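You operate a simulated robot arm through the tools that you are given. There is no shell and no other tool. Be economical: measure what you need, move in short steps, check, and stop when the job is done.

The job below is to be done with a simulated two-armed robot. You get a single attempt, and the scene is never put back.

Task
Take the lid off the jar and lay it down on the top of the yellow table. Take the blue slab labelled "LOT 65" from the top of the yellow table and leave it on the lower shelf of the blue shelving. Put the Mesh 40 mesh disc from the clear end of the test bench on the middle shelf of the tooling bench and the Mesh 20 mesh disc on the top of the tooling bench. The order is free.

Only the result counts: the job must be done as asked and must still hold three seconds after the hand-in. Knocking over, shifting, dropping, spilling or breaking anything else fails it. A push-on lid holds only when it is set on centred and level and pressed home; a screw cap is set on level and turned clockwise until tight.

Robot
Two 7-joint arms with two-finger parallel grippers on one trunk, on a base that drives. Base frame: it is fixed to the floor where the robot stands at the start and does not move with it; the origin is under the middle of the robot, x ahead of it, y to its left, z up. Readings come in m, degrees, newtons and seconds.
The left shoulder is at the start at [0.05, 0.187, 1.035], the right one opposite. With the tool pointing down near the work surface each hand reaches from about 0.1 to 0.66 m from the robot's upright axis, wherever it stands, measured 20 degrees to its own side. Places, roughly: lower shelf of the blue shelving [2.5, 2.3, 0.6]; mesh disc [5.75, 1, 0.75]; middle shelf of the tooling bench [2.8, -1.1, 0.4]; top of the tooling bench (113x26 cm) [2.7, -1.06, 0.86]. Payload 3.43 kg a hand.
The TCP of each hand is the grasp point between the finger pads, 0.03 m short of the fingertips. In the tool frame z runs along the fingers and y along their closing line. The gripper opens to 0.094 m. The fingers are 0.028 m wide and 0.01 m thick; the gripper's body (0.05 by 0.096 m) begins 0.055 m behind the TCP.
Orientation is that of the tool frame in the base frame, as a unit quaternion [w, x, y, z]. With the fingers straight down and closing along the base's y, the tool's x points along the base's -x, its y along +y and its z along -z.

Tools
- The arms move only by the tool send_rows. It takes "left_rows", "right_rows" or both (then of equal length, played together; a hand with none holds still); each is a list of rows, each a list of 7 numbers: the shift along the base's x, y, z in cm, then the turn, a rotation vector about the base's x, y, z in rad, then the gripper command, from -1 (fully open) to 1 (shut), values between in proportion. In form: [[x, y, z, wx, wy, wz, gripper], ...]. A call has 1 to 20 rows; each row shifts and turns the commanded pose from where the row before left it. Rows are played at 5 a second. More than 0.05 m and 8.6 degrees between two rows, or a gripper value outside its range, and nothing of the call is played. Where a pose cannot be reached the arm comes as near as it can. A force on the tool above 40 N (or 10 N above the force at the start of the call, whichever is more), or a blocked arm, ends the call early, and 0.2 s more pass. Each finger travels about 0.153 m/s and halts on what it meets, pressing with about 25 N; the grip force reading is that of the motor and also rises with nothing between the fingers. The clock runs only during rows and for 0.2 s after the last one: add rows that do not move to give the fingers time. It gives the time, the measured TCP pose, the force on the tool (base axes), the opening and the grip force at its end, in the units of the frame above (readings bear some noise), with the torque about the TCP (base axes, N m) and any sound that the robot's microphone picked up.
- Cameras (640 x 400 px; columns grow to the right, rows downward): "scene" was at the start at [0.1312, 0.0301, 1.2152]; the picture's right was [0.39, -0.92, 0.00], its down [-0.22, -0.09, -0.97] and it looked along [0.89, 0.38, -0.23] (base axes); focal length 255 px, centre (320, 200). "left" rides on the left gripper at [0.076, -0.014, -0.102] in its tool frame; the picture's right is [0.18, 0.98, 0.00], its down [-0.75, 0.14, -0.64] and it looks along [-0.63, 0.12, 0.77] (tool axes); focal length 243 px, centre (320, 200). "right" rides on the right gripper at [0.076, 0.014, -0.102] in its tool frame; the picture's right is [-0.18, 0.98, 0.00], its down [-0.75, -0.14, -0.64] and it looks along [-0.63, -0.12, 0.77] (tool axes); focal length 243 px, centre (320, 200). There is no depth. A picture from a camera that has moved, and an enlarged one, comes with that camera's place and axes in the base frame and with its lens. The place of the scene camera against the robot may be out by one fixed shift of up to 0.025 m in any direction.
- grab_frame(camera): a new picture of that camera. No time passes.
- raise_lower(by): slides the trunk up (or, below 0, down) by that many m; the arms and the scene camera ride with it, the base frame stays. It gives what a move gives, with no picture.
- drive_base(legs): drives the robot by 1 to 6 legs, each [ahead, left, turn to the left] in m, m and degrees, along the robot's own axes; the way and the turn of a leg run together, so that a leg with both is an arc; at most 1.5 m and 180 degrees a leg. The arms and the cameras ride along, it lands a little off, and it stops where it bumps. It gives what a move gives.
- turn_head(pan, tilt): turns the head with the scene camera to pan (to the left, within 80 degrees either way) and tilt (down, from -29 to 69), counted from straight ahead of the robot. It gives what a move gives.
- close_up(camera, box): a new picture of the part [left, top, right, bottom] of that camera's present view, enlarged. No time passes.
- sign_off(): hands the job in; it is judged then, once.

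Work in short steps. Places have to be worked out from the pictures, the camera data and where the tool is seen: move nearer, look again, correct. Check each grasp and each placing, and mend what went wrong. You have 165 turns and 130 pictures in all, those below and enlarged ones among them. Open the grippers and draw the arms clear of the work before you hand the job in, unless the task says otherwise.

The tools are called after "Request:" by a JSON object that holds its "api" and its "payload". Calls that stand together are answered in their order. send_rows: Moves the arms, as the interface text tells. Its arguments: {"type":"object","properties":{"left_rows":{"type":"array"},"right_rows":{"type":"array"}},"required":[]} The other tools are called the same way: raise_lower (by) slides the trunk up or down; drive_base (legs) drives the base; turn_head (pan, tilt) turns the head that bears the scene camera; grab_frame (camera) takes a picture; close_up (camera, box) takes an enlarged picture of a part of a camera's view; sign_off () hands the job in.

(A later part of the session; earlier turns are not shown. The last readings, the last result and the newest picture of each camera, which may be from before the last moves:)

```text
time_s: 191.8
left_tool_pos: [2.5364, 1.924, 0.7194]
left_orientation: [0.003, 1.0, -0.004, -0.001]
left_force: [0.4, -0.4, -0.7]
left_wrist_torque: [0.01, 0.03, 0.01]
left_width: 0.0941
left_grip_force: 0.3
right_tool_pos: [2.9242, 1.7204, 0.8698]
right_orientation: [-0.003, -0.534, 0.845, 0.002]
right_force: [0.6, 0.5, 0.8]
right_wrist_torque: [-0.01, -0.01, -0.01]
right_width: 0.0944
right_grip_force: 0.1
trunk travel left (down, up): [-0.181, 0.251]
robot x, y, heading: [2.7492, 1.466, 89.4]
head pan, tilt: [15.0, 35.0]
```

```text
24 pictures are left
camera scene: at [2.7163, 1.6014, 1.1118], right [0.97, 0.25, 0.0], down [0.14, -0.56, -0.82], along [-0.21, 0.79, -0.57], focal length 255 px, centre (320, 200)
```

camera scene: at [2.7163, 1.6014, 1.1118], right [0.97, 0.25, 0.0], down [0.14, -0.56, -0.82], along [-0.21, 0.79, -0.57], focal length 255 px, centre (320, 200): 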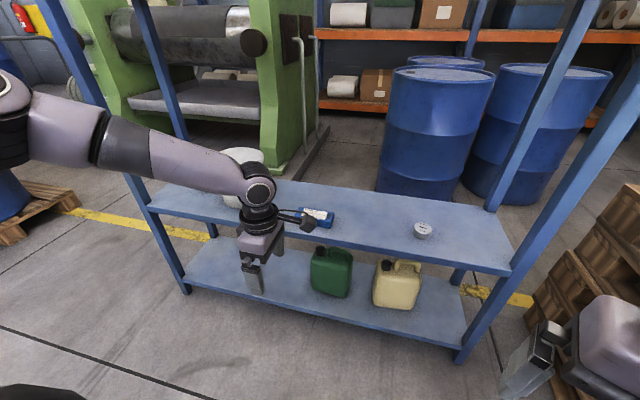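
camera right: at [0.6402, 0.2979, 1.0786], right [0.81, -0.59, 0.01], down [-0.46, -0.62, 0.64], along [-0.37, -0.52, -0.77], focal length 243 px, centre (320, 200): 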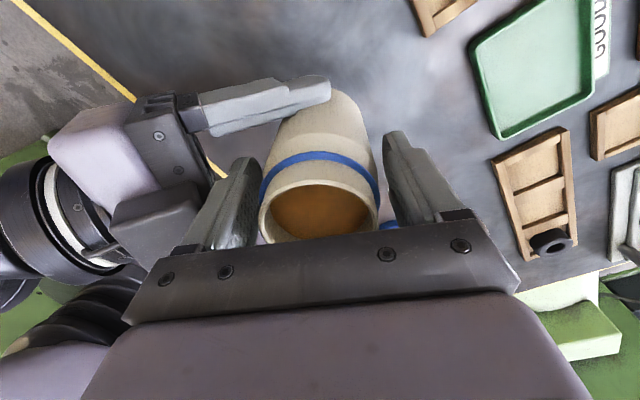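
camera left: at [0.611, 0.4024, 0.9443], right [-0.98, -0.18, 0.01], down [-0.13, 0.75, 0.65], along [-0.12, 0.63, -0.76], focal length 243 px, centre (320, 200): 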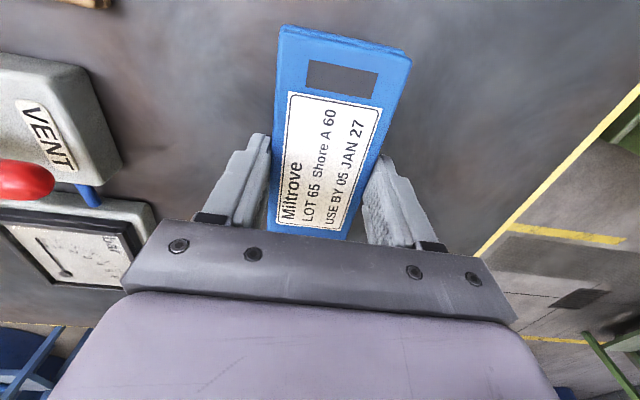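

Slab rests on the shelf clear of everything. Now to the test bench: I tuck the left arm, back away, turn to face +x and look.

Request:
{"api": "send_rows", "payload": {"left_rows": [[0, -4, 4, 0, 0, 0, -1], [0, -4, 4, 0, 0, 0, -1], [0, -4, 4, 0, 0, 0, -1], [0, -2, 4, 0, 0, 0, -1]]}}

Request:
{"api": "drive_base", "payload": {"legs": [[-0.45, 0, 0], [0, 0, -89.4]]}}

Request:
{"api": "raise_lower", "payload": {"by": 0.1}}

Request:
{"api": "turn_head", "payload": {"pan": 0, "tilt": 12}}

Request:
{"api": "grab_frame", "payload": {"camera": "scene"}}

```text
refused: row 1 steps farther than a row can; nothing moved
```

```text
time_s: 198.4
left_tool_pos: [3.2112, 1.2313, 0.72]
left_orientation: [-0.001, -0.703, 0.712, 0.003]
left_force: [-0.4, 0.6, -0.5]
left_wrist_torque: [0.0, 0.0, -0.06]
left_width: 0.094
left_grip_force: 0.0
right_tool_pos: [3.0078, 0.8452, 0.8703]
right_orientation: [-0.001, 0.222, 0.975, 0.004]
right_force: [0.0, 0.1, -0.5]
right_wrist_torque: [0.0, 0.0, 0.0]
right_width: 0.0939
right_grip_force: 0.2
trunk travel left (down, up): [-0.181, 0.251]
robot x, y, heading: [2.7512, 1.0203, -0.9]
head pan, tilt: [15.0, 35.0]
```

```text
time_s: 199.8
left_tool_pos: [3.2099, 1.2313, 0.8194]
left_orientation: [-0.002, -0.703, 0.712, 0.003]
left_force: [0.5, -0.4, 0.5]
left_wrist_torque: [-0.01, 0.03, -0.04]
left_width: 0.0939
left_grip_force: 0.0
right_tool_pos: [3.0069, 0.844, 0.9708]
right_orientation: [-0.001, 0.223, 0.975, 0.004]
right_force: [-0.3, 0.7, -0.7]
right_wrist_torque: [-0.02, 0.0, -0.01]
right_width: 0.0937
right_grip_force: 0.1
trunk travel left (down, up): [-0.281, 0.151]
robot x, y, heading: [2.7475, 1.0186, -0.5]
head pan, tilt: [15.0, 35.0]
```

```text
time_s: 200.6
left_tool_pos: [3.211, 1.2312, 0.8195]
left_orientation: [-0.002, -0.703, 0.712, 0.003]
left_force: [0.7, 0.3, 0.6]
left_wrist_torque: [0.0, -0.01, -0.02]
left_width: 0.0938
left_grip_force: 0.0
right_tool_pos: [3.0062, 0.8434, 0.9695]
right_orientation: [-0.001, 0.222, 0.975, 0.004]
right_force: [-0.1, 0.1, 0.0]
right_wrist_torque: [0.02, 0.02, 0.02]
right_width: 0.0942
right_grip_force: 0.1
trunk travel left (down, up): [-0.281, 0.151]
robot x, y, heading: [2.7504, 1.0152, -0.7]
head pan, tilt: [0.0, 12.0]
```

```text
23 pictures are left
camera scene: at [2.8893, 1.0097, 1.2486], right [-0.01, -1.0, 0.0], down [-0.21, 0.0, -0.98], along [0.98, -0.01, -0.21], focal length 255 px, centre (320, 200)
```

scene: 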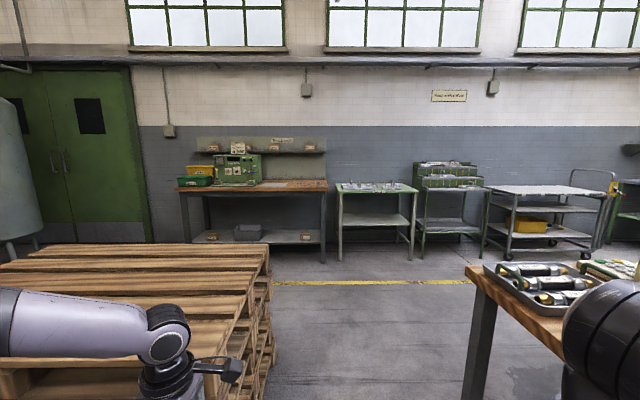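

The test bench is the wooden-topped one ahead (clear right end near y≈1, front edge x≈5.45). There's a ~0.75 m gap between pallets and a bench on the right; I raise the trunk so the elbows clear and drive through.

Request:
{"api": "raise_lower", "payload": {"by": 0.145}}

Request:
{"api": "drive_base", "payload": {"legs": [[0, -0.07, 0.7], [1.1, 0, 0], [0.9, 0, 0]]}}

Request:
{"api": "turn_head", "payload": {"pan": 0, "tilt": 35}}

Request:
{"api": "grab_frame", "payload": {"camera": "scene"}}

```text
time_s: 202.3
left_tool_pos: [3.2113, 1.2323, 0.9659]
left_orientation: [-0.001, -0.702, 0.712, 0.003]
left_force: [-0.5, 0.2, 0.3]
left_wrist_torque: [0.02, 0.0, 0.01]
left_width: 0.0939
left_grip_force: 0.0
right_tool_pos: [3.0073, 0.8443, 1.1156]
right_orientation: [-0.001, 0.223, 0.975, 0.004]
right_force: [0.3, 0.3, -0.2]
right_wrist_torque: [-0.02, 0.0, 0.01]
right_width: 0.0942
right_grip_force: 0.0
trunk travel left (down, up): [-0.426, 0.006]
robot x, y, heading: [2.7527, 1.0165, -0.8]
head pan, tilt: [0.0, 12.0]
```

```text
time_s: 204.0
left_tool_pos: [3.2086, 1.1704, 0.9667]
left_orientation: [-0.001, -0.706, 0.708, 0.001]
left_force: [0.5, -0.8, 0.1]
left_wrist_torque: [-0.02, -0.02, 0.0]
left_width: 0.094
left_grip_force: 0.2
right_tool_pos: [3.0092, 0.7807, 1.1158]
right_orientation: [-0.001, 0.219, 0.976, 0.003]
right_force: [-0.3, 0.1, -0.2]
right_wrist_torque: [-0.02, 0.01, -0.01]
right_width: 0.0938
right_grip_force: 0.1
trunk travel left (down, up): [-0.426, 0.006]
robot x, y, heading: [2.7524, 0.9494, 0.1]
head pan, tilt: [0.0, 12.0]
stopped in leg 2: the robot was blocked; the commanded pose is now the measured one
```

```text
time_s: 204.9
left_tool_pos: [3.209, 1.1703, 0.9667]
left_orientation: [-0.001, -0.707, 0.707, 0.001]
left_force: [0.5, -0.6, -0.2]
left_wrist_torque: [-0.04, 0.04, 0.01]
left_width: 0.094
left_grip_force: 0.1
right_tool_pos: [3.0079, 0.7802, 1.1158]
right_orientation: [-0.001, 0.219, 0.976, 0.003]
right_force: [0.3, -0.7, -0.2]
right_wrist_torque: [0.0, 0.02, -0.01]
right_width: 0.094
right_grip_force: 0.0
trunk travel left (down, up): [-0.426, 0.006]
robot x, y, heading: [2.7533, 0.9499, 0.0]
head pan, tilt: [0.0, 35.0]
```

```text
22 pictures are left
camera scene: at [2.8831, 0.9453, 1.3574], right [0.0, -1.0, 0.0], down [-0.57, 0.0, -0.82], along [0.82, 0.0, -0.57], focal length 255 px, centre (320, 200)
```

scene: 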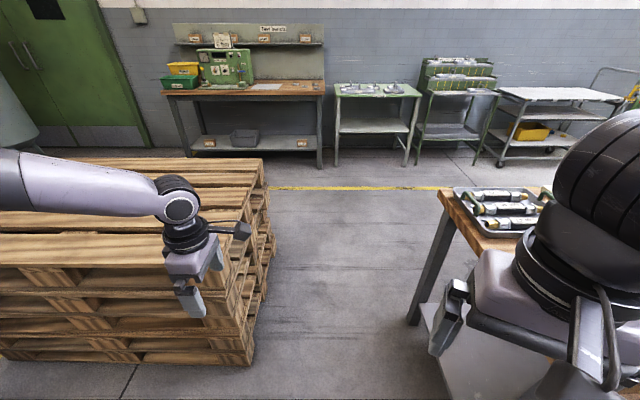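

Blocked right at the start. I look down to the right to see what touches.

Request:
{"api": "turn_head", "payload": {"pan": -60, "tilt": 45}}

Request:
{"api": "grab_frame", "payload": {"camera": "scene"}}

```text
time_s: 206.2
left_tool_pos: [3.2081, 1.1697, 0.9661]
left_orientation: [0.001, 0.707, -0.707, 0.0]
left_force: [0.1, -0.3, -1.1]
left_wrist_torque: [0.0, -0.02, 0.0]
left_width: 0.0942
left_grip_force: 0.0
right_tool_pos: [3.0087, 0.7817, 1.116]
right_orientation: [-0.001, 0.218, 0.976, 0.003]
right_force: [-0.3, -1.0, -0.3]
right_wrist_torque: [-0.03, -0.02, -0.01]
right_width: 0.0938
right_grip_force: 0.0
trunk travel left (down, up): [-0.426, 0.006]
robot x, y, heading: [2.7523, 0.9479, 0.1]
head pan, tilt: [-60.0, 45.0]
```

```text
21 pictures are left
camera scene: at [2.8357, 0.8748, 1.3425], right [-0.87, -0.5, 0.0], down [-0.35, 0.61, -0.71], along [0.36, -0.61, -0.7], focal length 255 px, centre (320, 200)
```

scene: 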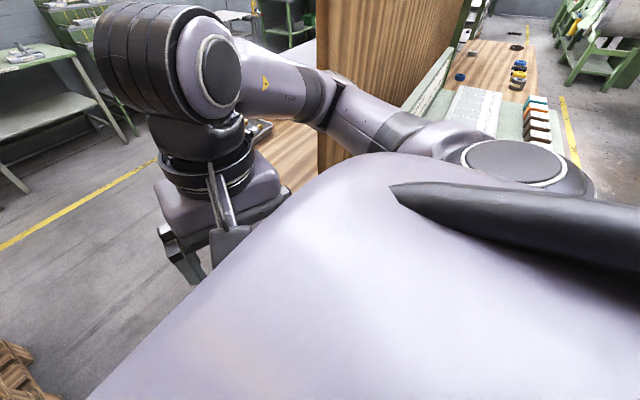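

A wooden partition panel on the right bench blocks the right elbow. I back off, turn to face +y (arms over the low pallets) and strafe through the gap instead.

Request:
{"api": "drive_base", "payload": {"legs": [[-0.25, 0.05, 0], [0, 0, 90], [0, -1.1, 0], [0, -1.1, 0]]}}

```text
time_s: 218.7
left_tool_pos: [3.1319, 1.4416, 0.9646]
left_orientation: [0.004, 1.0, -0.005, -0.001]
left_force: [-0.5, -0.5, 0.6]
left_wrist_torque: [-0.02, -0.03, -0.02]
left_width: 0.094
left_grip_force: 0.1
right_tool_pos: [3.5191, 1.2361, 1.1143]
right_orientation: [-0.005, -0.532, 0.847, 0.0]
right_force: [0.3, -0.6, 0.8]
right_wrist_torque: [-0.03, 0.01, -0.01]
right_width: 0.0939
right_grip_force: 0.1
trunk travel left (down, up): [-0.426, 0.006]
robot x, y, heading: [3.3484, 0.9806, 89.2]
head pan, tilt: [-60.0, 45.0]
stopped in leg 3: the robot was blocked; the commanded pose is now the measured one
```

Likely the base front touches the pallet corner. I back 10 cm (toward −y) and strafe on.

Request:
{"api": "drive_base", "payload": {"legs": [[-0.1, 0, 0.8], [0, -0.6, 0], [0, -0.8, 0]]}}

```text
time_s: 232.5
left_tool_pos: [4.5729, 1.3304, 0.9651]
left_orientation: [0.003, 1.0, -0.011, -0.002]
left_force: [0.3, -0.5, -0.3]
left_wrist_torque: [0.02, 0.0, 0.01]
left_width: 0.094
left_grip_force: 0.1
right_tool_pos: [4.9601, 1.1231, 1.1139]
right_orientation: [-0.005, -0.527, 0.85, 0.0]
right_force: [0.6, -0.3, 0.4]
right_wrist_torque: [-0.01, -0.04, 0.02]
right_width: 0.0938
right_grip_force: 0.1
trunk travel left (down, up): [-0.426, 0.006]
robot x, y, heading: [4.7874, 0.8677, 88.7]
head pan, tilt: [-60.0, 45.0]
```

Through the gap. I turn to face the test bench and look.

Request:
{"api": "drive_base", "payload": {"legs": [[0, 0, -88.7]]}}

Request:
{"api": "turn_head", "payload": {"pan": 5, "tilt": 35}}

Request:
{"api": "grab_frame", "payload": {"camera": "scene"}}

```text
time_s: 236.6
left_tool_pos: [5.2378, 1.0953, 0.9648]
left_orientation: [0.002, 0.713, -0.701, -0.004]
left_force: [0.7, -0.3, 0.6]
left_wrist_torque: [0.0, -0.02, -0.01]
left_width: 0.0941
left_grip_force: 0.1
right_tool_pos: [5.045, 0.7021, 1.1143]
right_orientation: [-0.004, 0.21, 0.978, 0.004]
right_force: [0.7, 0.5, 0.1]
right_wrist_torque: [0.03, 0.0, 0.02]
right_width: 0.094
right_grip_force: 0.1
trunk travel left (down, up): [-0.426, 0.006]
robot x, y, heading: [4.7853, 0.8667, 0.9]
head pan, tilt: [-60.0, 45.0]
```

```text
time_s: 238.0
left_tool_pos: [5.2373, 1.0958, 0.9652]
left_orientation: [0.002, 0.713, -0.701, -0.003]
left_force: [-0.5, 0.1, 0.6]
left_wrist_torque: [-0.02, 0.01, 0.02]
left_width: 0.094
left_grip_force: 0.0
right_tool_pos: [5.0443, 0.7033, 1.1144]
right_orientation: [-0.004, 0.21, 0.978, 0.003]
right_force: [0.4, 0.4, 0.7]
right_wrist_torque: [0.01, -0.01, 0.01]
right_width: 0.0939
right_grip_force: 0.2
trunk travel left (down, up): [-0.426, 0.006]
robot x, y, heading: [4.7856, 0.868, 1.2]
head pan, tilt: [5.0, 35.0]
```

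```text
20 pictures are left
camera scene: at [4.9159, 0.872, 1.3568], right [0.1, -0.99, 0.0], down [-0.57, -0.06, -0.82], along [0.81, 0.08, -0.57], focal length 255 px, centre (320, 200)
```

scene: 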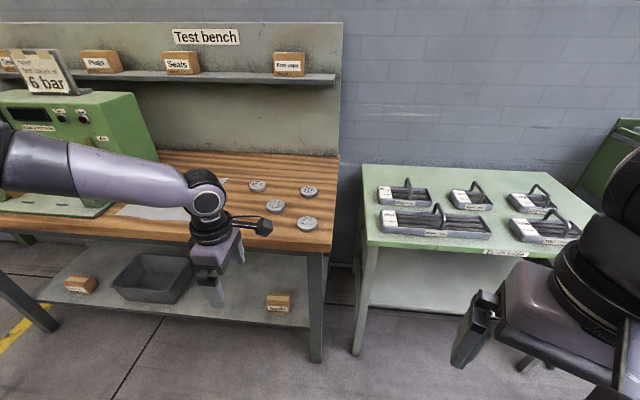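

Four mesh discs lie at the clear right end. I zoom to read them.

Request:
{"api": "close_up", "payload": {"camera": "scene", "box": [232, 170, 344, 240]}}

```text
5.71 times, centred on (288, 205) of scene
camera zoom: at [4.9159, 0.872, 1.3568], right [0.1, -0.99, 0.0], down [-0.57, -0.06, -0.82], along [0.81, 0.08, -0.57], focal length 1455 px, centre (503, 171)
```

zoom: 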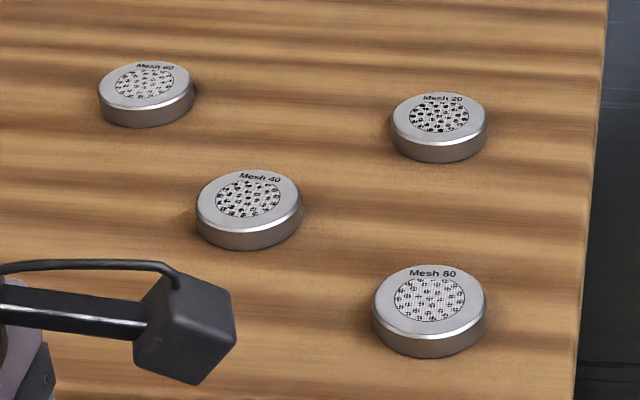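

Mesh 40 ≈ [5.714, 1.129], Mesh 20 ≈ [5.83, 1.01] (top z≈0.76). Left will take Mesh 40, right Mesh 20. I turn both hands to yaw 0, and drive up to the bench.

Request:
{"api": "send_rows", "payload": {"left_rows": [[0, 0, 0, 0, 0, -0.145, -1], [0, 0, 0, 0, 0, -0.145, -1], [0, 0, 0, 0, 0, -0.145, -1], [0, 0, 0, 0, 0, -0.145, -1], [0, 0, 0, 0, 0, -0.145, -1], [0, 0, 0, 0, 0, -0.145, -1], [0, 0, 0, 0, 0, -0.145, -1], [0, 0, 0, 0, 0, -0.145, -1], [0, 0, 0, 0, 0, -0.145, -1], [0, 0, 0, 0, 0, -0.145, -1], [0, 0, 0, 0, 0, -0.12, -1]], "right_rows": [[0, 0, 0, 0, 0, 0.145, -1], [0, 0, 0, 0, 0, 0.145, -1], [0, 0, 0, 0, 0, 0.145, -1], [0, 0, 0, 0, 0, 0, -1], [0, 0, 0, 0, 0, 0, -1], [0, 0, 0, 0, 0, 0, -1], [0, 0, 0, 0, 0, 0, -1], [0, 0, 0, 0, 0, 0, -1], [0, 0, 0, 0, 0, 0, -1], [0, 0, 0, 0, 0, 0, -1], [0, 0, 0, 0, 0, 0, -1]]}}

Request:
{"api": "drive_base", "payload": {"legs": [[0, 0.25, -1.2], [0.41, 0, 0]]}}

Request:
{"api": "raise_lower", "payload": {"by": -0.1}}

Request:
{"api": "grab_frame", "payload": {"camera": "left"}}

```text
time_s: 240.4
left_tool_pos: [5.2367, 1.0959, 0.9647]
left_orientation: [0.001, -0.008, 1.0, 0.004]
left_force: [-0.8, 0.2, 0.1]
left_wrist_torque: [0.03, 0.0, -0.01]
left_width: 0.0942
left_grip_force: 0.1
right_tool_pos: [5.0437, 0.7027, 1.1149]
right_orientation: [-0.005, -0.006, 1.0, 0.003]
right_force: [0.1, -0.7, -0.3]
right_wrist_torque: [-0.01, 0.01, 0.0]
right_width: 0.094
right_grip_force: 0.1
trunk travel left (down, up): [-0.426, 0.006]
robot x, y, heading: [4.7833, 0.8706, 0.9]
head pan, tilt: [5.0, 35.0]
```

```text
time_s: 245.4
left_tool_pos: [5.6464, 1.3461, 0.9645]
left_orientation: [0.001, -0.004, 1.0, 0.004]
left_force: [-1.6, -0.3, -0.5]
left_wrist_torque: [0.02, -0.01, 0.0]
left_width: 0.0942
left_grip_force: 0.0
right_tool_pos: [5.4511, 0.9544, 1.1144]
right_orientation: [-0.004, -0.002, 1.0, 0.003]
right_force: [0.6, 0.0, 0.1]
right_wrist_torque: [-0.01, 0.01, 0.03]
right_width: 0.0939
right_grip_force: 0.1
trunk travel left (down, up): [-0.426, 0.006]
robot x, y, heading: [5.1877, 1.1199, 0.4]
head pan, tilt: [5.0, 35.0]
```

```text
time_s: 246.5
left_tool_pos: [5.6504, 1.3459, 0.881]
left_orientation: [0.005, -0.004, 1.0, 0.004]
left_force: [-3.3, 0.0, 12.4]
left_wrist_torque: [0.62, 0.24, 0.16]
left_width: 0.094
left_grip_force: 0.0
right_tool_pos: [5.4488, 0.9553, 1.0242]
right_orientation: [-0.004, -0.002, 1.0, 0.003]
right_force: [0.4, -0.4, 0.6]
right_wrist_torque: [-0.01, 0.0, 0.0]
right_width: 0.0938
right_grip_force: 0.0
trunk travel left (down, up): [-0.335, 0.096]
robot x, y, heading: [5.1901, 1.1231, 0.5]
head pan, tilt: [5.0, 35.0]
stopped: the force on the tool passed its limit at 50 N (the readings are from after the stop); the commanded pose is now the measured one
```

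```text
18 pictures are left
camera left: at [5.5725, 1.3296, 0.9822], right [-0.19, 0.98, 0.01], down [0.74, 0.14, 0.65], along [0.64, 0.13, -0.76], focal length 243 px, centre (320, 200)
```

left: 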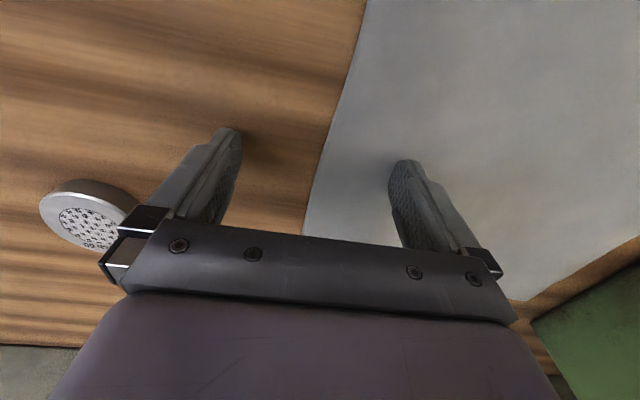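

The bench top is actually z≈0.85 (fingers touched it). I raise the left and, with corrected heights, Mesh 40 should be at ≈[5.593, 1.109], Mesh 20 at ≈[5.688, 1.012]. I move the left near Mesh 40 and look.

Request:
{"api": "send_rows", "payload": {"left_rows": [[0, 0, 3, 0, 0, 0, -1], [0, 0, 4, 0, 0, 0, -1], [-1.2, -4, 0, 0, 0, 0, -1], [-1.2, -4, 0, 0, 0, 0, -1], [-1.2, -4, 0, 0, 0, 0, -1], [-1.2, -4, 0, 0, 0, 0, -1], [-1.2, -4, 0, 0, 0, 0, -1], [-1, -3.7, 0, 0, 0, 0, -1], [0, 0, 0, 0, 0, 0, -1]]}}

Request:
{"api": "grab_frame", "payload": {"camera": "left"}}

```text
time_s: 248.5
left_tool_pos: [5.5338, 1.2475, 0.9803]
left_orientation: [0.004, -0.005, 1.0, 0.005]
left_force: [-0.4, 0.3, -0.5]
left_wrist_torque: [0.03, 0.0, -0.01]
left_width: 0.0941
left_grip_force: 0.2
left hand out of reach, approached as far as the arm can: row 4, 5, 6, 7, 8
right_tool_pos: [5.451, 0.9552, 1.0238]
right_orientation: [-0.005, -0.002, 1.0, 0.002]
right_force: [-0.3, 0.0, -0.6]
right_wrist_torque: [-0.02, 0.0, -0.04]
right_width: 0.0939
right_grip_force: 0.0
trunk travel left (down, up): [-0.335, 0.096]
robot x, y, heading: [5.185, 1.1205, 0.3]
head pan, tilt: [5.0, 35.0]
```

```text
17 pictures are left
camera left: at [5.4574, 1.2306, 1.0814], right [-0.19, 0.98, 0.01], down [0.75, 0.14, 0.65], along [0.64, 0.13, -0.76], focal length 243 px, centre (320, 200)
```

left: 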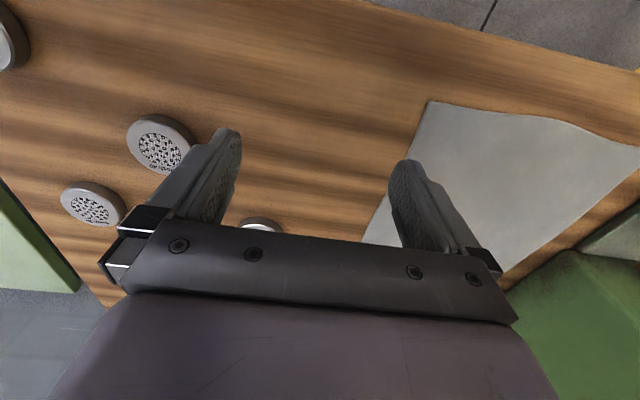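

Left is at its cross limit, so I shift the base 14 cm right. Discs now measured: Mesh 40 [5.598, 1.102], Mesh 20 [5.687, 1.010].

Request:
{"api": "drive_base", "payload": {"legs": [[0, -0.14, 0]]}}

Request:
{"api": "send_rows", "payload": {"left_rows": [[2, 0, 0, 0, 0, 0, -1], [2, 0, 0, 0, 0, 0, -1], [1, 0, -2, 0, 0, 0, -1], [0, 0, -2, 0, 0, 0, -1], [0, 0, 0, 0, 0, 0, -1]]}}

Request:
{"api": "grab_frame", "payload": {"camera": "left"}}

```text
time_s: 249.4
left_tool_pos: [5.5295, 1.2371, 0.9791]
left_orientation: [0.004, -0.01, 1.0, 0.004]
left_force: [-0.1, 0.1, 0.1]
left_wrist_torque: [0.01, 0.0, 0.01]
left_width: 0.094
left_grip_force: 0.0
right_tool_pos: [5.4492, 0.9447, 1.0238]
right_orientation: [-0.004, -0.006, 1.0, 0.001]
right_force: [0.5, -0.3, 0.4]
right_wrist_torque: [-0.01, -0.01, 0.0]
right_width: 0.0938
right_grip_force: 0.1
trunk travel left (down, up): [-0.335, 0.096]
robot x, y, heading: [5.1897, 1.1139, 1.0]
head pan, tilt: [5.0, 35.0]
stopped in leg 1: the robot was blocked; the commanded pose is now the measured one
```

```text
time_s: 250.6
left_tool_pos: [5.573, 1.2571, 0.9436]
left_orientation: [0.005, -0.01, 1.0, 0.003]
left_force: [-0.5, 0.8, 0.3]
left_wrist_torque: [0.03, 0.0, 0.02]
left_width: 0.0939
left_grip_force: 0.1
left hand out of reach, approached as far as the arm can: row 1, 2, 3, 4
right_tool_pos: [5.4491, 0.9446, 1.0233]
right_orientation: [-0.004, -0.006, 1.0, 0.003]
right_force: [1.1, 0.1, 0.2]
right_wrist_torque: [0.0, -0.02, 0.02]
right_width: 0.0941
right_grip_force: 0.2
trunk travel left (down, up): [-0.335, 0.096]
robot x, y, heading: [5.1921, 1.1136, 1.1]
head pan, tilt: [5.0, 35.0]
```

```text
16 pictures are left
camera left: at [5.496, 1.2406, 1.0444], right [-0.2, 0.98, 0.0], down [0.74, 0.15, 0.65], along [0.64, 0.14, -0.76], focal length 243 px, centre (320, 200)
```

left: 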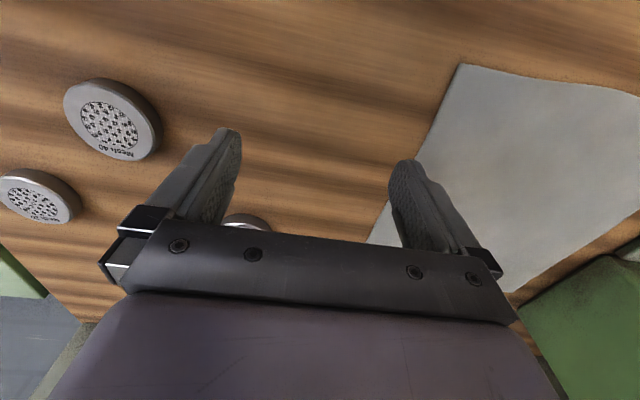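

The base is blocked sideways here, so first I take Mesh 20 with the right hand (rel. [0.5, −0.1], easy). I move it near and look.

Request:
{"api": "send_rows", "payload": {"right_rows": [[3.6, 1.1, -1, 0, 0, 0, -1], [3.6, 1.1, -1, 0, 0, 0, -1], [3.6, 1.1, -1, 0, 0, 0, -1], [3.6, 1.1, -1, 0, 0, 0, -1], [3.6, 1.1, -1, 0, 0, 0, -1], [3.6, 1.1, -1, 0, 0, 0, -1], [0, 0, 0, 0, 0, 0, -1]]}}

Request:
{"api": "grab_frame", "payload": {"camera": "right"}}

```text
time_s: 252.2
left_tool_pos: [5.5719, 1.2567, 0.9436]
left_orientation: [0.005, -0.01, 1.0, 0.004]
left_force: [-0.8, 0.1, -0.5]
left_wrist_torque: [0.0, 0.05, 0.0]
left_width: 0.0938
left_grip_force: 0.1
right_tool_pos: [5.6653, 1.0123, 0.9649]
right_orientation: [-0.004, -0.006, 1.0, 0.003]
right_force: [0.4, 0.4, 0.1]
right_wrist_torque: [0.0, -0.01, 0.0]
right_width: 0.094
right_grip_force: 0.1
trunk travel left (down, up): [-0.335, 0.096]
robot x, y, heading: [5.1887, 1.1124, 1.2]
head pan, tilt: [5.0, 35.0]
```

```text
15 pictures are left
camera right: at [5.5912, 1.0262, 1.0679], right [0.17, 0.99, 0.0], down [0.76, -0.13, 0.63], along [0.63, -0.11, -0.77], focal length 243 px, centre (320, 200)
```

right: 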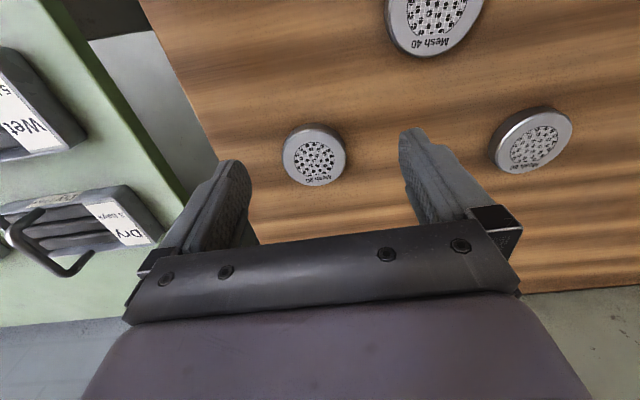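

Mesh 20 centre ≈ [5.701, 1.002], Ø≈0.058. I descend over it and close.

Request:
{"api": "send_rows", "payload": {"right_rows": [[3.5, -1, 0, 0, 0, 0, -1], [0, 0, -3, 0, 0, 0, -1], [0, 0, -3, 0, 0, 0, -1], [0, 0, -2, 0, 0, 0, -1], [0, 0, 0, 0, 0, 0, -1], [0, 0, 0, 0, 0, 0, 0], [0, 0, 0, 0, 0, 0, 1], [0, 0, 0, 0, 0, 0, 1], [0, 0, 0, 0, 0, 0, 1]]}}

Request:
{"api": "grab_frame", "payload": {"camera": "right"}}

```text
time_s: 254.2
left_tool_pos: [5.5716, 1.2569, 0.9429]
left_orientation: [0.006, -0.009, 1.0, 0.003]
left_force: [0.9, -0.5, 0.1]
left_wrist_torque: [-0.01, -0.01, -0.01]
left_width: 0.0939
left_grip_force: 0.0
right_tool_pos: [5.7011, 0.9999, 0.8824]
right_orientation: [-0.003, -0.006, 1.0, 0.002]
right_force: [-0.7, 0.6, 0.4]
right_wrist_torque: [-0.02, 0.03, 0.02]
right_width: 0.0612
right_grip_force: 25.3
trunk travel left (down, up): [-0.335, 0.096]
robot x, y, heading: [5.1896, 1.1112, 0.8]
head pan, tilt: [5.0, 35.0]
```

```text
14 pictures are left
camera right: at [5.6264, 1.013, 0.9852], right [0.17, 0.98, 0.0], down [0.76, -0.14, 0.63], along [0.62, -0.11, -0.77], focal length 243 px, centre (320, 200)
```

right: 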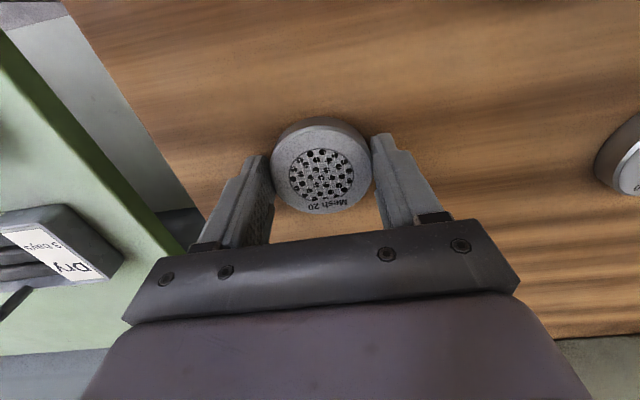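

Mesh 20 is held (0.061). I lift and tuck the right hand, back the base 15 cm and shift right 15 cm for Mesh 40 with the left.

Request:
{"api": "send_rows", "payload": {"right_rows": [[0, 0, 2, 0, 0, 0, 1], [0, 0, 4, 0, 0, 0, 1], [0, 0, 4, 0, 0, 0, 1], [0, 0, 4, 0, 0, 0, 1], [0, 0, 4, 0, 0, 0, 1], [-4, -1, 2, 0, 0, 0, 1], [-4, -1, 0, 0, 0, 0, 1], [-4, -1, 0, 0, 0, 0, 1], [-4, -1, 0, 0, 0, 0, 1], [-4, -1, 0, 0, 0, 0, 1], [-4, -1, 0, 0, 0, 0, 1], [-4, -1, 0, 0, 0, 0, 1]]}}

Request:
{"api": "drive_base", "payload": {"legs": [[-0.15, 0, -0.8], [0, -0.15, 0]]}}

```text
time_s: 256.8
left_tool_pos: [5.5727, 1.2571, 0.9424]
left_orientation: [0.006, -0.01, 1.0, 0.003]
left_force: [-0.1, -0.3, -0.2]
left_wrist_torque: [0.03, 0.03, -0.01]
left_width: 0.094
left_grip_force: 0.0
right_tool_pos: [5.4364, 0.9273, 1.0826]
right_orientation: [-0.003, 0.009, 1.0, 0.001]
right_force: [20.0, -11.8, -4.2]
right_wrist_torque: [1.31, 2.23, 0.88]
right_width: 0.061
right_grip_force: 25.0
trunk travel left (down, up): [-0.335, 0.096]
robot x, y, heading: [5.1851, 1.1108, 0.9]
head pan, tilt: [5.0, 35.0]
stopped in row 12 (right hand): the force on the tool passed its limit at 132 N (the readings are from after the stop); the commanded pose is now the measured one
```

```text
time_s: 257.9
left_tool_pos: [5.5073, 1.2532, 0.943]
left_orientation: [0.005, -0.007, 1.0, 0.003]
left_force: [0.2, -0.7, 0.3]
left_wrist_torque: [0.01, 0.0, -0.03]
left_width: 0.0941
left_grip_force: 0.1
right_tool_pos: [5.3685, 0.9248, 1.0811]
right_orientation: [-0.004, 0.012, 1.0, 0.001]
right_force: [3.2, -0.6, -0.9]
right_wrist_torque: [0.14, 0.52, 0.04]
right_width: 0.0614
right_grip_force: 25.2
trunk travel left (down, up): [-0.335, 0.096]
robot x, y, heading: [5.1221, 1.1099, 0.7]
head pan, tilt: [5.0, 35.0]
stopped in leg 1: the force on the tool passed its limit at 41 N (the readings are from after the stop); the commanded pose is now the measured one
```

The right wrist camera touched my own chest. I move that hand forward 6 cm, then continue.

Request:
{"api": "send_rows", "payload": {"right_rows": [[3, 0, 0, 0, 0, 0, 1], [3, 0, 0, 0, 0, 0, 1], [0, 0, 0, 0, 0, 0, 1]]}}

Request:
{"api": "drive_base", "payload": {"legs": [[-0.09, 0, -0.7], [0, -0.15, 0]]}}

Request:
{"api": "send_rows", "payload": {"left_rows": [[4, 0, 0, 0, 0, 0, -1], [4, 0, 0, 0, 0, 0, -1], [3, 0, 0, 0, 0, 0, -1], [0, 0, 0, 0, 0, 0, -1]]}}

Request:
{"api": "grab_frame", "payload": {"camera": "left"}}

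```text
time_s: 258.7
left_tool_pos: [5.5069, 1.2538, 0.9428]
left_orientation: [0.005, -0.008, 1.0, 0.004]
left_force: [-0.2, -0.2, -0.1]
left_wrist_torque: [-0.02, -0.01, 0.01]
left_width: 0.0942
left_grip_force: 0.0
right_tool_pos: [5.4299, 0.9254, 1.082]
right_orientation: [-0.004, 0.011, 1.0, 0.001]
right_force: [0.0, 0.5, -3.3]
right_wrist_torque: [-0.01, 0.01, 0.01]
right_width: 0.0617
right_grip_force: 24.9
trunk travel left (down, up): [-0.335, 0.096]
robot x, y, heading: [5.1212, 1.1089, 0.3]
head pan, tilt: [5.0, 35.0]
```

```text
time_s: 261.3
left_tool_pos: [5.4201, 1.0994, 0.9432]
left_orientation: [0.005, 0.002, 1.0, 0.004]
left_force: [0.4, -0.1, 0.3]
left_wrist_torque: [-0.02, -0.03, 0.03]
left_width: 0.0942
left_grip_force: 0.1
right_tool_pos: [5.3348, 0.769, 1.0826]
right_orientation: [-0.003, 0.021, 1.0, 0.001]
right_force: [-0.5, -0.2, -2.1]
right_wrist_torque: [0.0, 0.01, -0.02]
right_width: 0.0614
right_grip_force: 25.0
trunk travel left (down, up): [-0.335, 0.096]
robot x, y, heading: [5.0335, 0.9646, -0.3]
head pan, tilt: [5.0, 35.0]
```

```text
time_s: 262.3
left_tool_pos: [5.5031, 1.1415, 0.9553]
left_orientation: [0.005, 0.002, 1.0, 0.003]
left_force: [0.0, 0.1, -0.6]
left_wrist_torque: [-0.01, -0.01, 0.02]
left_width: 0.0942
left_grip_force: 0.2
left hand out of reach, approached as far as the arm can: row 1, 2, 3
right_tool_pos: [5.3342, 0.7721, 1.0816]
right_orientation: [-0.004, 0.021, 1.0, 0.001]
right_force: [0.2, -0.5, -3.1]
right_wrist_torque: [0.02, 0.02, -0.01]
right_width: 0.0614
right_grip_force: 25.5
trunk travel left (down, up): [-0.335, 0.096]
robot x, y, heading: [5.0288, 0.9622, -0.7]
head pan, tilt: [5.0, 35.0]
```

```text
13 pictures are left
camera left: at [5.427, 1.1275, 1.0563], right [-0.18, 0.98, 0.0], down [0.75, 0.13, 0.65], along [0.64, 0.12, -0.76], focal length 243 px, centre (320, 200)
```

left: 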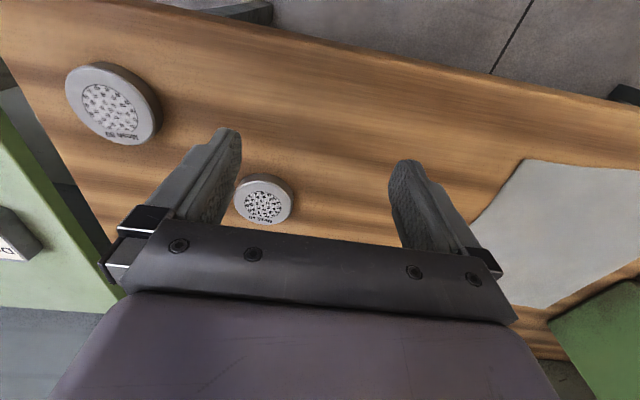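

Mesh 40 confirmed at [5.594, 1.1005]. The left arm is at a joint limit, so I use the base: 9 cm ahead, 4 cm right.

Request:
{"api": "drive_base", "payload": {"legs": [[0.0, -0.041, 0.7], [0.09, 0, 0]]}}

Request:
{"api": "grab_frame", "payload": {"camera": "left"}}

```text
time_s: 264.1
left_tool_pos: [5.5917, 1.107, 0.955]
left_orientation: [0.005, -0.004, 1.0, 0.003]
left_force: [0.5, -0.4, -0.3]
left_wrist_torque: [0.02, 0.01, -0.01]
left_width: 0.0942
left_grip_force: 0.0
right_tool_pos: [5.4287, 0.7333, 1.0826]
right_orientation: [-0.004, 0.015, 1.0, 0.001]
right_force: [0.4, 0.5, -2.6]
right_wrist_torque: [0.03, 0.04, -0.03]
right_width: 0.0612
right_grip_force: 25.1
trunk travel left (down, up): [-0.335, 0.096]
robot x, y, heading: [5.1223, 0.9244, 0.1]
head pan, tilt: [5.0, 35.0]
```

```text
12 pictures are left
camera left: at [5.5158, 1.0913, 1.056], right [-0.19, 0.98, 0.0], down [0.75, 0.14, 0.65], along [0.64, 0.13, -0.76], focal length 243 px, centre (320, 200)
```

left: 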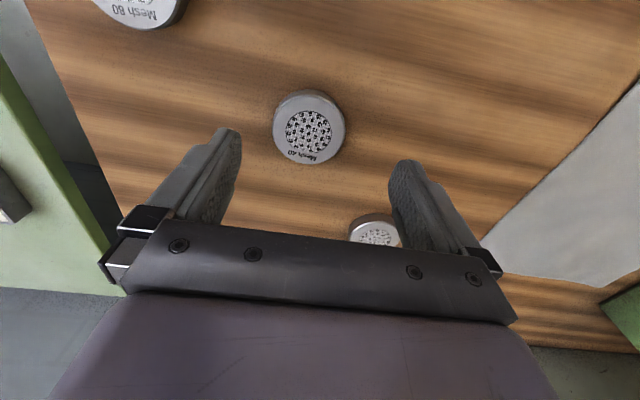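

Nearly centred (7 mm off). I nudge the base and lower with the trunk, then close.

Request:
{"api": "drive_base", "payload": {"legs": [[0.006, -0.007, 0]]}}

Request:
{"api": "raise_lower", "payload": {"by": -0.071}}

Request:
{"api": "send_rows", "payload": {"left_rows": [[0, 0, 0, 0, 0, 0, 0], [0, 0, 0, 0, 0, 0, 1], [0, 0, 0, 0, 0, 0, 1], [0, 0, 0, 0, 0, 0, 1]]}}

Request:
{"api": "grab_frame", "payload": {"camera": "left"}}

```text
time_s: 264.8
left_tool_pos: [5.5984, 1.0996, 0.956]
left_orientation: [0.005, -0.003, 1.0, 0.003]
left_force: [0.2, 0.0, 0.2]
left_wrist_torque: [0.01, 0.0, 0.01]
left_width: 0.0937
left_grip_force: 0.1
right_tool_pos: [5.4337, 0.7258, 1.0824]
right_orientation: [-0.005, 0.015, 1.0, 0.001]
right_force: [0.5, -0.3, -3.0]
right_wrist_torque: [0.02, 0.02, 0.0]
right_width: 0.0611
right_grip_force: 25.3
trunk travel left (down, up): [-0.335, 0.096]
robot x, y, heading: [5.1301, 0.9139, 0.2]
head pan, tilt: [5.0, 35.0]
```

```text
time_s: 265.9
left_tool_pos: [5.5977, 1.1002, 0.8838]
left_orientation: [0.006, -0.004, 1.0, 0.003]
left_force: [-0.4, 0.3, -0.9]
left_wrist_torque: [0.01, 0.0, -0.01]
left_width: 0.0941
left_grip_force: 0.0
right_tool_pos: [5.434, 0.7271, 1.0115]
right_orientation: [-0.004, 0.014, 1.0, 0.001]
right_force: [0.8, 0.5, -2.0]
right_wrist_torque: [-0.01, 0.01, -0.03]
right_width: 0.0611
right_grip_force: 24.6
trunk travel left (down, up): [-0.264, 0.167]
robot x, y, heading: [5.1247, 0.9113, 0.1]
head pan, tilt: [5.0, 35.0]
```

```text
time_s: 266.9
left_tool_pos: [5.5971, 1.1005, 0.884]
left_orientation: [0.006, -0.004, 1.0, 0.003]
left_force: [0.1, 0.1, 0.8]
left_wrist_torque: [-0.13, 0.01, 0.03]
left_width: 0.0609
left_grip_force: 25.1
right_tool_pos: [5.4337, 0.7262, 1.0125]
right_orientation: [-0.003, 0.014, 1.0, 0.001]
right_force: [-0.7, 1.0, -1.1]
right_wrist_torque: [-0.01, 0.02, -0.03]
right_width: 0.061
right_grip_force: 25.0
trunk travel left (down, up): [-0.264, 0.167]
robot x, y, heading: [5.1261, 0.912, 0.3]
head pan, tilt: [5.0, 35.0]
```

```text
11 pictures are left
camera left: at [5.5213, 1.0842, 0.9853], right [-0.19, 0.98, 0.0], down [0.75, 0.14, 0.65], along [0.64, 0.13, -0.76], focal length 243 px, centre (320, 200)
```

left: 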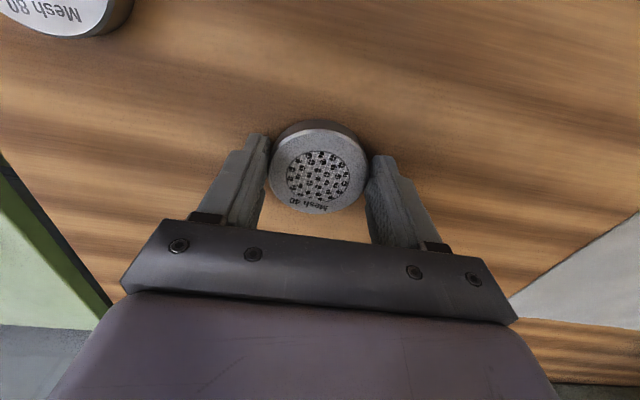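

Both discs are held: Mesh 20 right, Mesh 40 left (still on the bench). For the low shelf I'd like the left hand tilted ~20° forward with the disc level, so I regrasp Mesh 40 here with that tilt.

Request:
{"api": "send_rows", "payload": {"left_rows": [[0, 0, 0, 0, 0, 0, 0], [0, 0, 0, 0, 0, 0, -0.6], [0, 0, 0, 0, 0, 0, -0.6], [0, 0, 0.2, 0, -0.12, 0, -0.6], [0, 0, 0.1, 0, -0.12, 0, -0.6], [0, 0, 0, 0, -0.12, 0, -0.6], [0, 0, 0, 0, 0, 0, -0.6]]}}

```text
time_s: 268.5
left_tool_pos: [5.5979, 1.1012, 0.8877]
left_orientation: [0.185, -0.004, 0.983, 0.001]
left_force: [0.0, -0.5, -0.4]
left_wrist_torque: [0.0, -0.01, 0.0]
left_width: 0.0752
left_grip_force: 0.1
right_tool_pos: [5.4346, 0.7269, 1.0102]
right_orientation: [-0.004, 0.015, 1.0, 0.001]
right_force: [0.0, 0.2, -2.2]
right_wrist_torque: [-0.01, 0.02, 0.01]
right_width: 0.0614
right_grip_force: 25.5
trunk travel left (down, up): [-0.264, 0.167]
robot x, y, heading: [5.1325, 0.9121, 0.3]
head pan, tilt: [5.0, 35.0]
```

Tilted 21°, within reach. I shift 8 mm back so the pads straddle the disc's diameter, close and lift.

Request:
{"api": "send_rows", "payload": {"left_rows": [[-0.8, 0, 0, 0, 0, 0, -0.6], [0, 0, 0, 0, 0, 0, 0], [0, 0, 0, 0, 0, 0, 1], [0, 0, 0, 0, 0, 0, 1], [0, 0, 0, 0, 0, 0, 1]]}}

Request:
{"api": "raise_lower", "payload": {"by": 0.165}}

Request:
{"api": "drive_base", "payload": {"legs": [[-0.3, 0, 0]]}}

Request:
{"api": "grab_frame", "payload": {"camera": "left"}}

```text
time_s: 269.7
left_tool_pos: [5.5899, 1.1, 0.8874]
left_orientation: [0.185, -0.004, 0.983, 0.001]
left_force: [-0.8, 1.7, 0.4]
left_wrist_torque: [0.05, -0.01, 0.04]
left_width: 0.0611
left_grip_force: 25.1
right_tool_pos: [5.434, 0.7264, 1.0119]
right_orientation: [-0.003, 0.015, 1.0, 0.001]
right_force: [-0.2, -0.3, -3.1]
right_wrist_torque: [-0.02, -0.01, 0.0]
right_width: 0.0612
right_grip_force: 24.6
trunk travel left (down, up): [-0.264, 0.167]
robot x, y, heading: [5.126, 0.9134, 0.2]
head pan, tilt: [5.0, 35.0]
```

```text
time_s: 271.6
left_tool_pos: [5.5897, 1.1002, 1.052]
left_orientation: [0.185, -0.004, 0.983, 0.002]
left_force: [-0.5, -0.9, -2.1]
left_wrist_torque: [0.01, 0.02, -0.02]
left_width: 0.0606
left_grip_force: 24.8
right_tool_pos: [5.4352, 0.7269, 1.1757]
right_orientation: [-0.004, 0.015, 1.0, 0.001]
right_force: [-0.7, 0.0, -2.4]
right_wrist_torque: [0.0, 0.01, 0.01]
right_width: 0.061
right_grip_force: 25.5
trunk travel left (down, up): [-0.429, 0.002]
robot x, y, heading: [5.1271, 0.9121, 0.1]
head pan, tilt: [5.0, 35.0]
```

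```text
time_s: 273.6
left_tool_pos: [5.2959, 1.0971, 1.0523]
left_orientation: [0.185, -0.003, 0.983, 0.001]
left_force: [-0.6, -0.2, -3.4]
left_wrist_torque: [0.03, 0.05, -0.01]
left_width: 0.0609
left_grip_force: 25.5
right_tool_pos: [5.1389, 0.7239, 1.176]
right_orientation: [-0.003, 0.018, 1.0, 0.0]
right_force: [-0.6, -0.2, -3.3]
right_wrist_torque: [-0.01, 0.01, 0.01]
right_width: 0.0613
right_grip_force: 24.6
trunk travel left (down, up): [-0.429, 0.002]
robot x, y, heading: [4.8323, 0.9131, 0.1]
head pan, tilt: [5.0, 35.0]
```

```text
10 pictures are left
camera left: at [5.1887, 1.0817, 1.1199], right [-0.17, 0.98, -0.07], down [0.47, 0.14, 0.87], along [0.87, 0.12, -0.48], focal length 243 px, centre (320, 200)
```

left: 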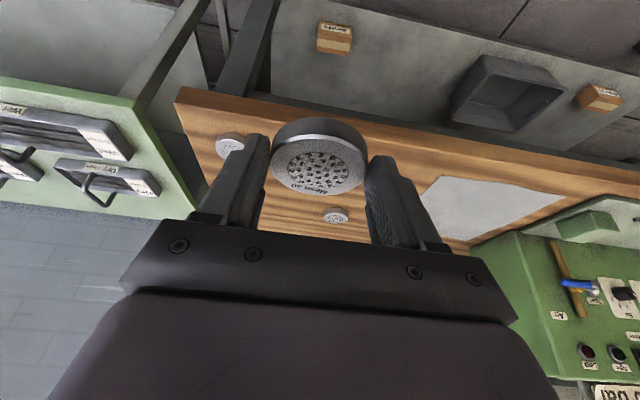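

Both discs held. I drive back through the gap (facing +y, strafing left), then turn to face +x and move over in front of the tooling bench.

Request:
{"api": "drive_base", "payload": {"legs": [[0, 0, 89.9], [-0.045, 0, 0], [0, 1.5, 0], [0, 1.45, 0]]}}

```text
time_s: 303.4
left_tool_pos: [1.7563, 1.4775, 1.0515]
left_orientation: [0.134, -0.677, 0.712, 0.128]
left_force: [-0.4, 0.4, -3.2]
left_wrist_torque: [-0.03, -0.02, -0.01]
left_width: 0.0608
left_grip_force: 25.0
right_tool_pos: [2.121, 1.3013, 1.1767]
right_orientation: [-0.004, -0.676, 0.737, -0.003]
right_force: [0.2, -0.7, -2.5]
right_wrist_torque: [0.0, 0.01, 0.0]
right_width: 0.0615
right_grip_force: 25.0
trunk travel left (down, up): [-0.429, 0.002]
robot x, y, heading: [1.9145, 1.0054, 86.8]
head pan, tilt: [5.0, 35.0]
```

Request:
{"api": "drive_base", "payload": {"legs": [[0, 0, -86.8], [-0.2, 0, 0], [0, -1.4, 0], [0, -0.45, 0]]}}

Request:
{"api": "turn_head", "payload": {"pan": -8, "tilt": 32}}

Request:
{"api": "grab_frame", "payload": {"camera": "scene"}}

```text
time_s: 324.8
left_tool_pos: [2.057, -0.6775, 1.0517]
left_orientation: [0.184, 0.05, 0.982, -0.009]
left_force: [-0.2, 0.5, -2.5]
left_wrist_torque: [0.02, 0.04, 0.0]
left_width: 0.0607
left_grip_force: 25.2
right_tool_pos: [1.8616, -1.0305, 1.1747]
right_orientation: [-0.004, 0.07, 0.998, 0.001]
right_force: [-0.2, 0.6, -3.3]
right_wrist_torque: [0.01, 0.03, 0.0]
right_width: 0.0611
right_grip_force: 25.0
trunk travel left (down, up): [-0.429, 0.002]
robot x, y, heading: [1.5768, -0.8125, -6.1]
head pan, tilt: [5.0, 35.0]
```

```text
time_s: 325.5
left_tool_pos: [2.0564, -0.6784, 1.0514]
left_orientation: [0.183, 0.05, 0.982, -0.009]
left_force: [-0.8, 0.4, -1.8]
left_wrist_torque: [0.02, 0.1, 0.01]
left_width: 0.0608
left_grip_force: 24.7
right_tool_pos: [1.8608, -1.031, 1.1774]
right_orientation: [-0.004, 0.07, 0.998, 0.001]
right_force: [-0.5, -0.5, -2.2]
right_wrist_torque: [-0.05, 0.02, 0.0]
right_width: 0.0611
right_grip_force: 25.0
trunk travel left (down, up): [-0.429, 0.002]
robot x, y, heading: [1.5769, -0.8103, -6.0]
head pan, tilt: [-8.0, 32.0]
```

```text
9 pictures are left
camera scene: at [1.71, -0.8462, 1.3645], right [-0.24, -0.97, 0.0], down [-0.51, 0.13, -0.85], along [0.82, -0.21, -0.53], focal length 255 px, centre (320, 200)
```

scene: 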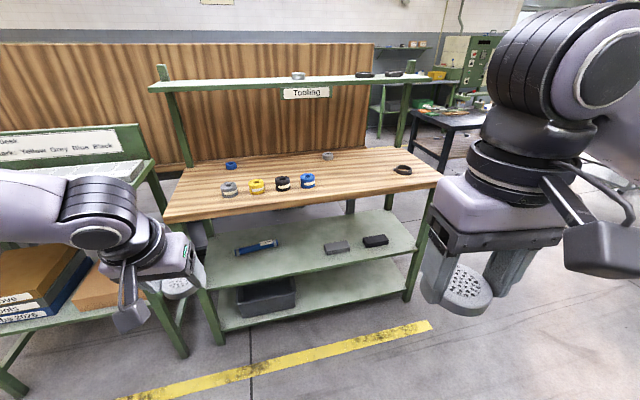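

Tooling bench: top front edge x≈2.54, y −0.5…−1.55; free spot on top ≈[2.66, −1.24]; free middle-shelf spot ≈[2.68, −0.96] (shelf front edge ≈2.61). I drive up and check.

Request:
{"api": "raise_lower", "payload": {"by": -0.08}}

Request:
{"api": "drive_base", "payload": {"legs": [[0, 0, 6.1], [0, -0.23, 0], [0.6, 0, 0]]}}

Request:
{"api": "send_rows", "payload": {"right_rows": [[3, 0, -2, 0, 0, 0, 1], [3, 0, -2, 0, 0, 0, 1], [3, 0, -2, 0, 0, 0, 1], [3, 0, -2, 0, 0, 0, 1], [2.5, 0, -2, 0, 0, 0, 1], [0, 0, 0, 0, 0, 0, 1]]}}

Request:
{"api": "grab_frame", "payload": {"camera": "scene"}}

```text
time_s: 326.7
left_tool_pos: [2.0576, -0.6776, 0.9711]
left_orientation: [0.185, 0.05, 0.981, -0.008]
left_force: [0.1, -0.2, -2.5]
left_wrist_torque: [-0.01, 0.06, 0.0]
left_width: 0.0611
left_grip_force: 24.7
right_tool_pos: [1.8611, -1.0302, 1.0958]
right_orientation: [-0.004, 0.07, 0.998, 0.001]
right_force: [-0.4, 0.2, -2.9]
right_wrist_torque: [-0.02, -0.01, 0.03]
right_width: 0.0612
right_grip_force: 25.4
trunk travel left (down, up): [-0.349, 0.082]
robot x, y, heading: [1.5809, -0.8092, -6.2]
head pan, tilt: [-8.0, 32.0]
```

```text
time_s: 332.9
left_tool_pos: [2.6497, -0.8551, 0.9716]
left_orientation: [0.184, -0.005, 0.983, 0.002]
left_force: [0.6, 0.1, -3.1]
left_wrist_torque: [0.03, 0.06, -0.01]
left_width: 0.0608
left_grip_force: 24.6
right_tool_pos: [2.4955, -1.2268, 1.097]
right_orientation: [-0.004, 0.014, 1.0, 0.001]
right_force: [0.4, 0.1, -2.6]
right_wrist_torque: [-0.01, 0.0, 0.01]
right_width: 0.0613
right_grip_force: 24.7
trunk travel left (down, up): [-0.349, 0.082]
robot x, y, heading: [2.1907, -1.0377, 0.5]
head pan, tilt: [-8.0, 32.0]
```

```text
time_s: 334.3
left_tool_pos: [2.6512, -0.8542, 0.9711]
left_orientation: [0.185, -0.004, 0.983, 0.001]
left_force: [-0.5, 0.0, -2.8]
left_wrist_torque: [0.0, 0.02, -0.02]
left_width: 0.0611
left_grip_force: 25.2
right_tool_pos: [2.6405, -1.2272, 0.9954]
right_orientation: [-0.004, 0.013, 1.0, 0.001]
right_force: [0.2, 0.6, -2.1]
right_wrist_torque: [0.0, -0.01, 0.0]
right_width: 0.0612
right_grip_force: 25.0
trunk travel left (down, up): [-0.349, 0.082]
robot x, y, heading: [2.1869, -1.0396, 0.3]
head pan, tilt: [-8.0, 32.0]
```

```text
8 pictures are left
camera scene: at [2.3234, -1.0592, 1.2845], right [-0.13, -0.99, 0.0], down [-0.53, 0.07, -0.85], along [0.84, -0.11, -0.53], focal length 255 px, centre (320, 200)
```

scene: 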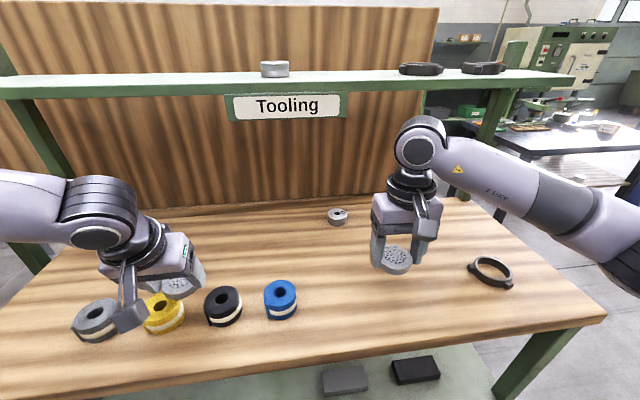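

The right is above a clear part of the top. I lower Mesh 20 in decreasing steps.

Request:
{"api": "send_rows", "payload": {"right_rows": [[0, 0, -3, 0, 0, 0, 1], [0, 0, -3, 0, 0, 0, 1], [0, 0, -2, 0, 0, 0, 1], [0, 0, -0.7, 0, 0, 0, 1], [0, 0, -0.5, 0, 0, 0, 1], [0, 0, -0.3, 0, 0, 0, 1], [0, 0, -0.3, 0, 0, 0, 1], [0, 0, -0.3, 0, 0, 0, 1]]}}

```text
time_s: 336.1
left_tool_pos: [2.6502, -0.8552, 0.9714]
left_orientation: [0.184, -0.004, 0.983, 0.002]
left_force: [-0.5, -0.7, -3.3]
left_wrist_torque: [-0.03, 0.01, 0.04]
left_width: 0.0609
left_grip_force: 25.4
right_tool_pos: [2.6419, -1.2276, 0.8944]
right_orientation: [-0.005, 0.014, 1.0, 0.001]
right_force: [-0.1, 0.2, -2.3]
right_wrist_torque: [0.0, 0.03, 0.0]
right_width: 0.0613
right_grip_force: 24.9
trunk travel left (down, up): [-0.349, 0.082]
robot x, y, heading: [2.1913, -1.0374, 0.5]
head pan, tilt: [-8.0, 32.0]
```

Request:
{"api": "send_rows", "payload": {"right_rows": [[0, 0, -0.3, 0, 0, 0, 1], [0, 0, -0.2, 0, 0, 0, 1], [0, 0, -0.2, 0, 0, 0, 1], [0, 0, -0.2, 0, 0, 0, 1]]}}

```text
time_s: 337.1
left_tool_pos: [2.6487, -0.8541, 0.9744]
left_orientation: [0.186, -0.004, 0.983, 0.002]
left_force: [0.7, -0.5, -2.2]
left_wrist_torque: [-0.02, 0.03, -0.01]
left_width: 0.0606
left_grip_force: 25.5
right_tool_pos: [2.6423, -1.2264, 0.8899]
right_orientation: [0.001, 0.014, 1.0, 0.0]
right_force: [2.2, -7.7, 38.2]
right_wrist_torque: [-1.18, 0.61, 0.25]
right_width: 0.0616
right_grip_force: 25.0
trunk travel left (down, up): [-0.349, 0.082]
robot x, y, heading: [2.1896, -1.04, 0.2]
head pan, tilt: [-8.0, 32.0]
```

Contact (top at ≈0.86). Ease up, open, rise straight up.

Request:
{"api": "send_rows", "payload": {"right_rows": [[0, 0, 0.4, 0, 0, 0, 1], [0, 0, 0, 0, 0, 0, 0], [0, 0, 0, 0, 0, 0, -0.7], [0, 0, 0, 0, 0, 0, -0.7], [0, 0, 1, 0, 0, 0, -0.7], [0, 0, 3, 0, 0, 0, -0.7], [0, 0, 4, 0, 0, 0, -0.7], [0, 0, 4, 0, 0, 0, -1], [-4, 0, 0, 0, 0, 0, -1], [-4, 0, 0, 0, 0, 0, -1], [-4, 0, 0, 0, 0, 0, -1]]}}

Request:
{"api": "grab_frame", "payload": {"camera": "scene"}}

```text
time_s: 339.5
left_tool_pos: [2.6505, -0.8541, 0.9723]
left_orientation: [0.185, -0.005, 0.983, 0.002]
left_force: [0.3, 0.6, -2.5]
left_wrist_torque: [-0.01, 0.01, -0.02]
left_width: 0.0612
left_grip_force: 25.5
right_tool_pos: [2.5188, -1.2254, 1.0105]
right_orientation: [-0.004, 0.014, 1.0, 0.001]
right_force: [-0.9, 0.1, 0.8]
right_wrist_torque: [0.01, 0.02, 0.0]
right_width: 0.0939
right_grip_force: 0.0
trunk travel left (down, up): [-0.349, 0.082]
robot x, y, heading: [2.1862, -1.0425, 0.3]
head pan, tilt: [-8.0, 32.0]
```

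```text
7 pictures are left
camera scene: at [2.323, -1.0592, 1.2846], right [-0.13, -0.99, 0.0], down [-0.53, 0.07, -0.85], along [0.84, -0.11, -0.53], focal length 255 px, centre (320, 200)
```

scene: 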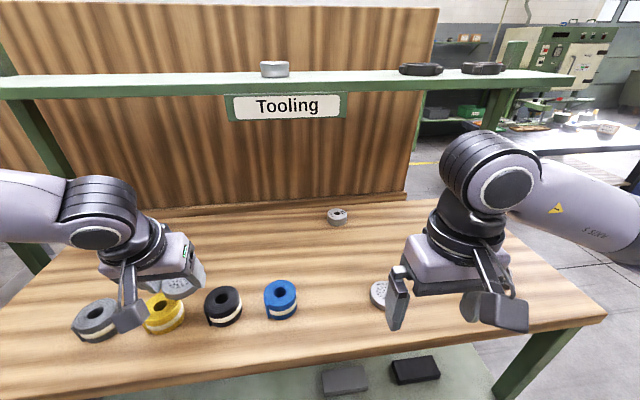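

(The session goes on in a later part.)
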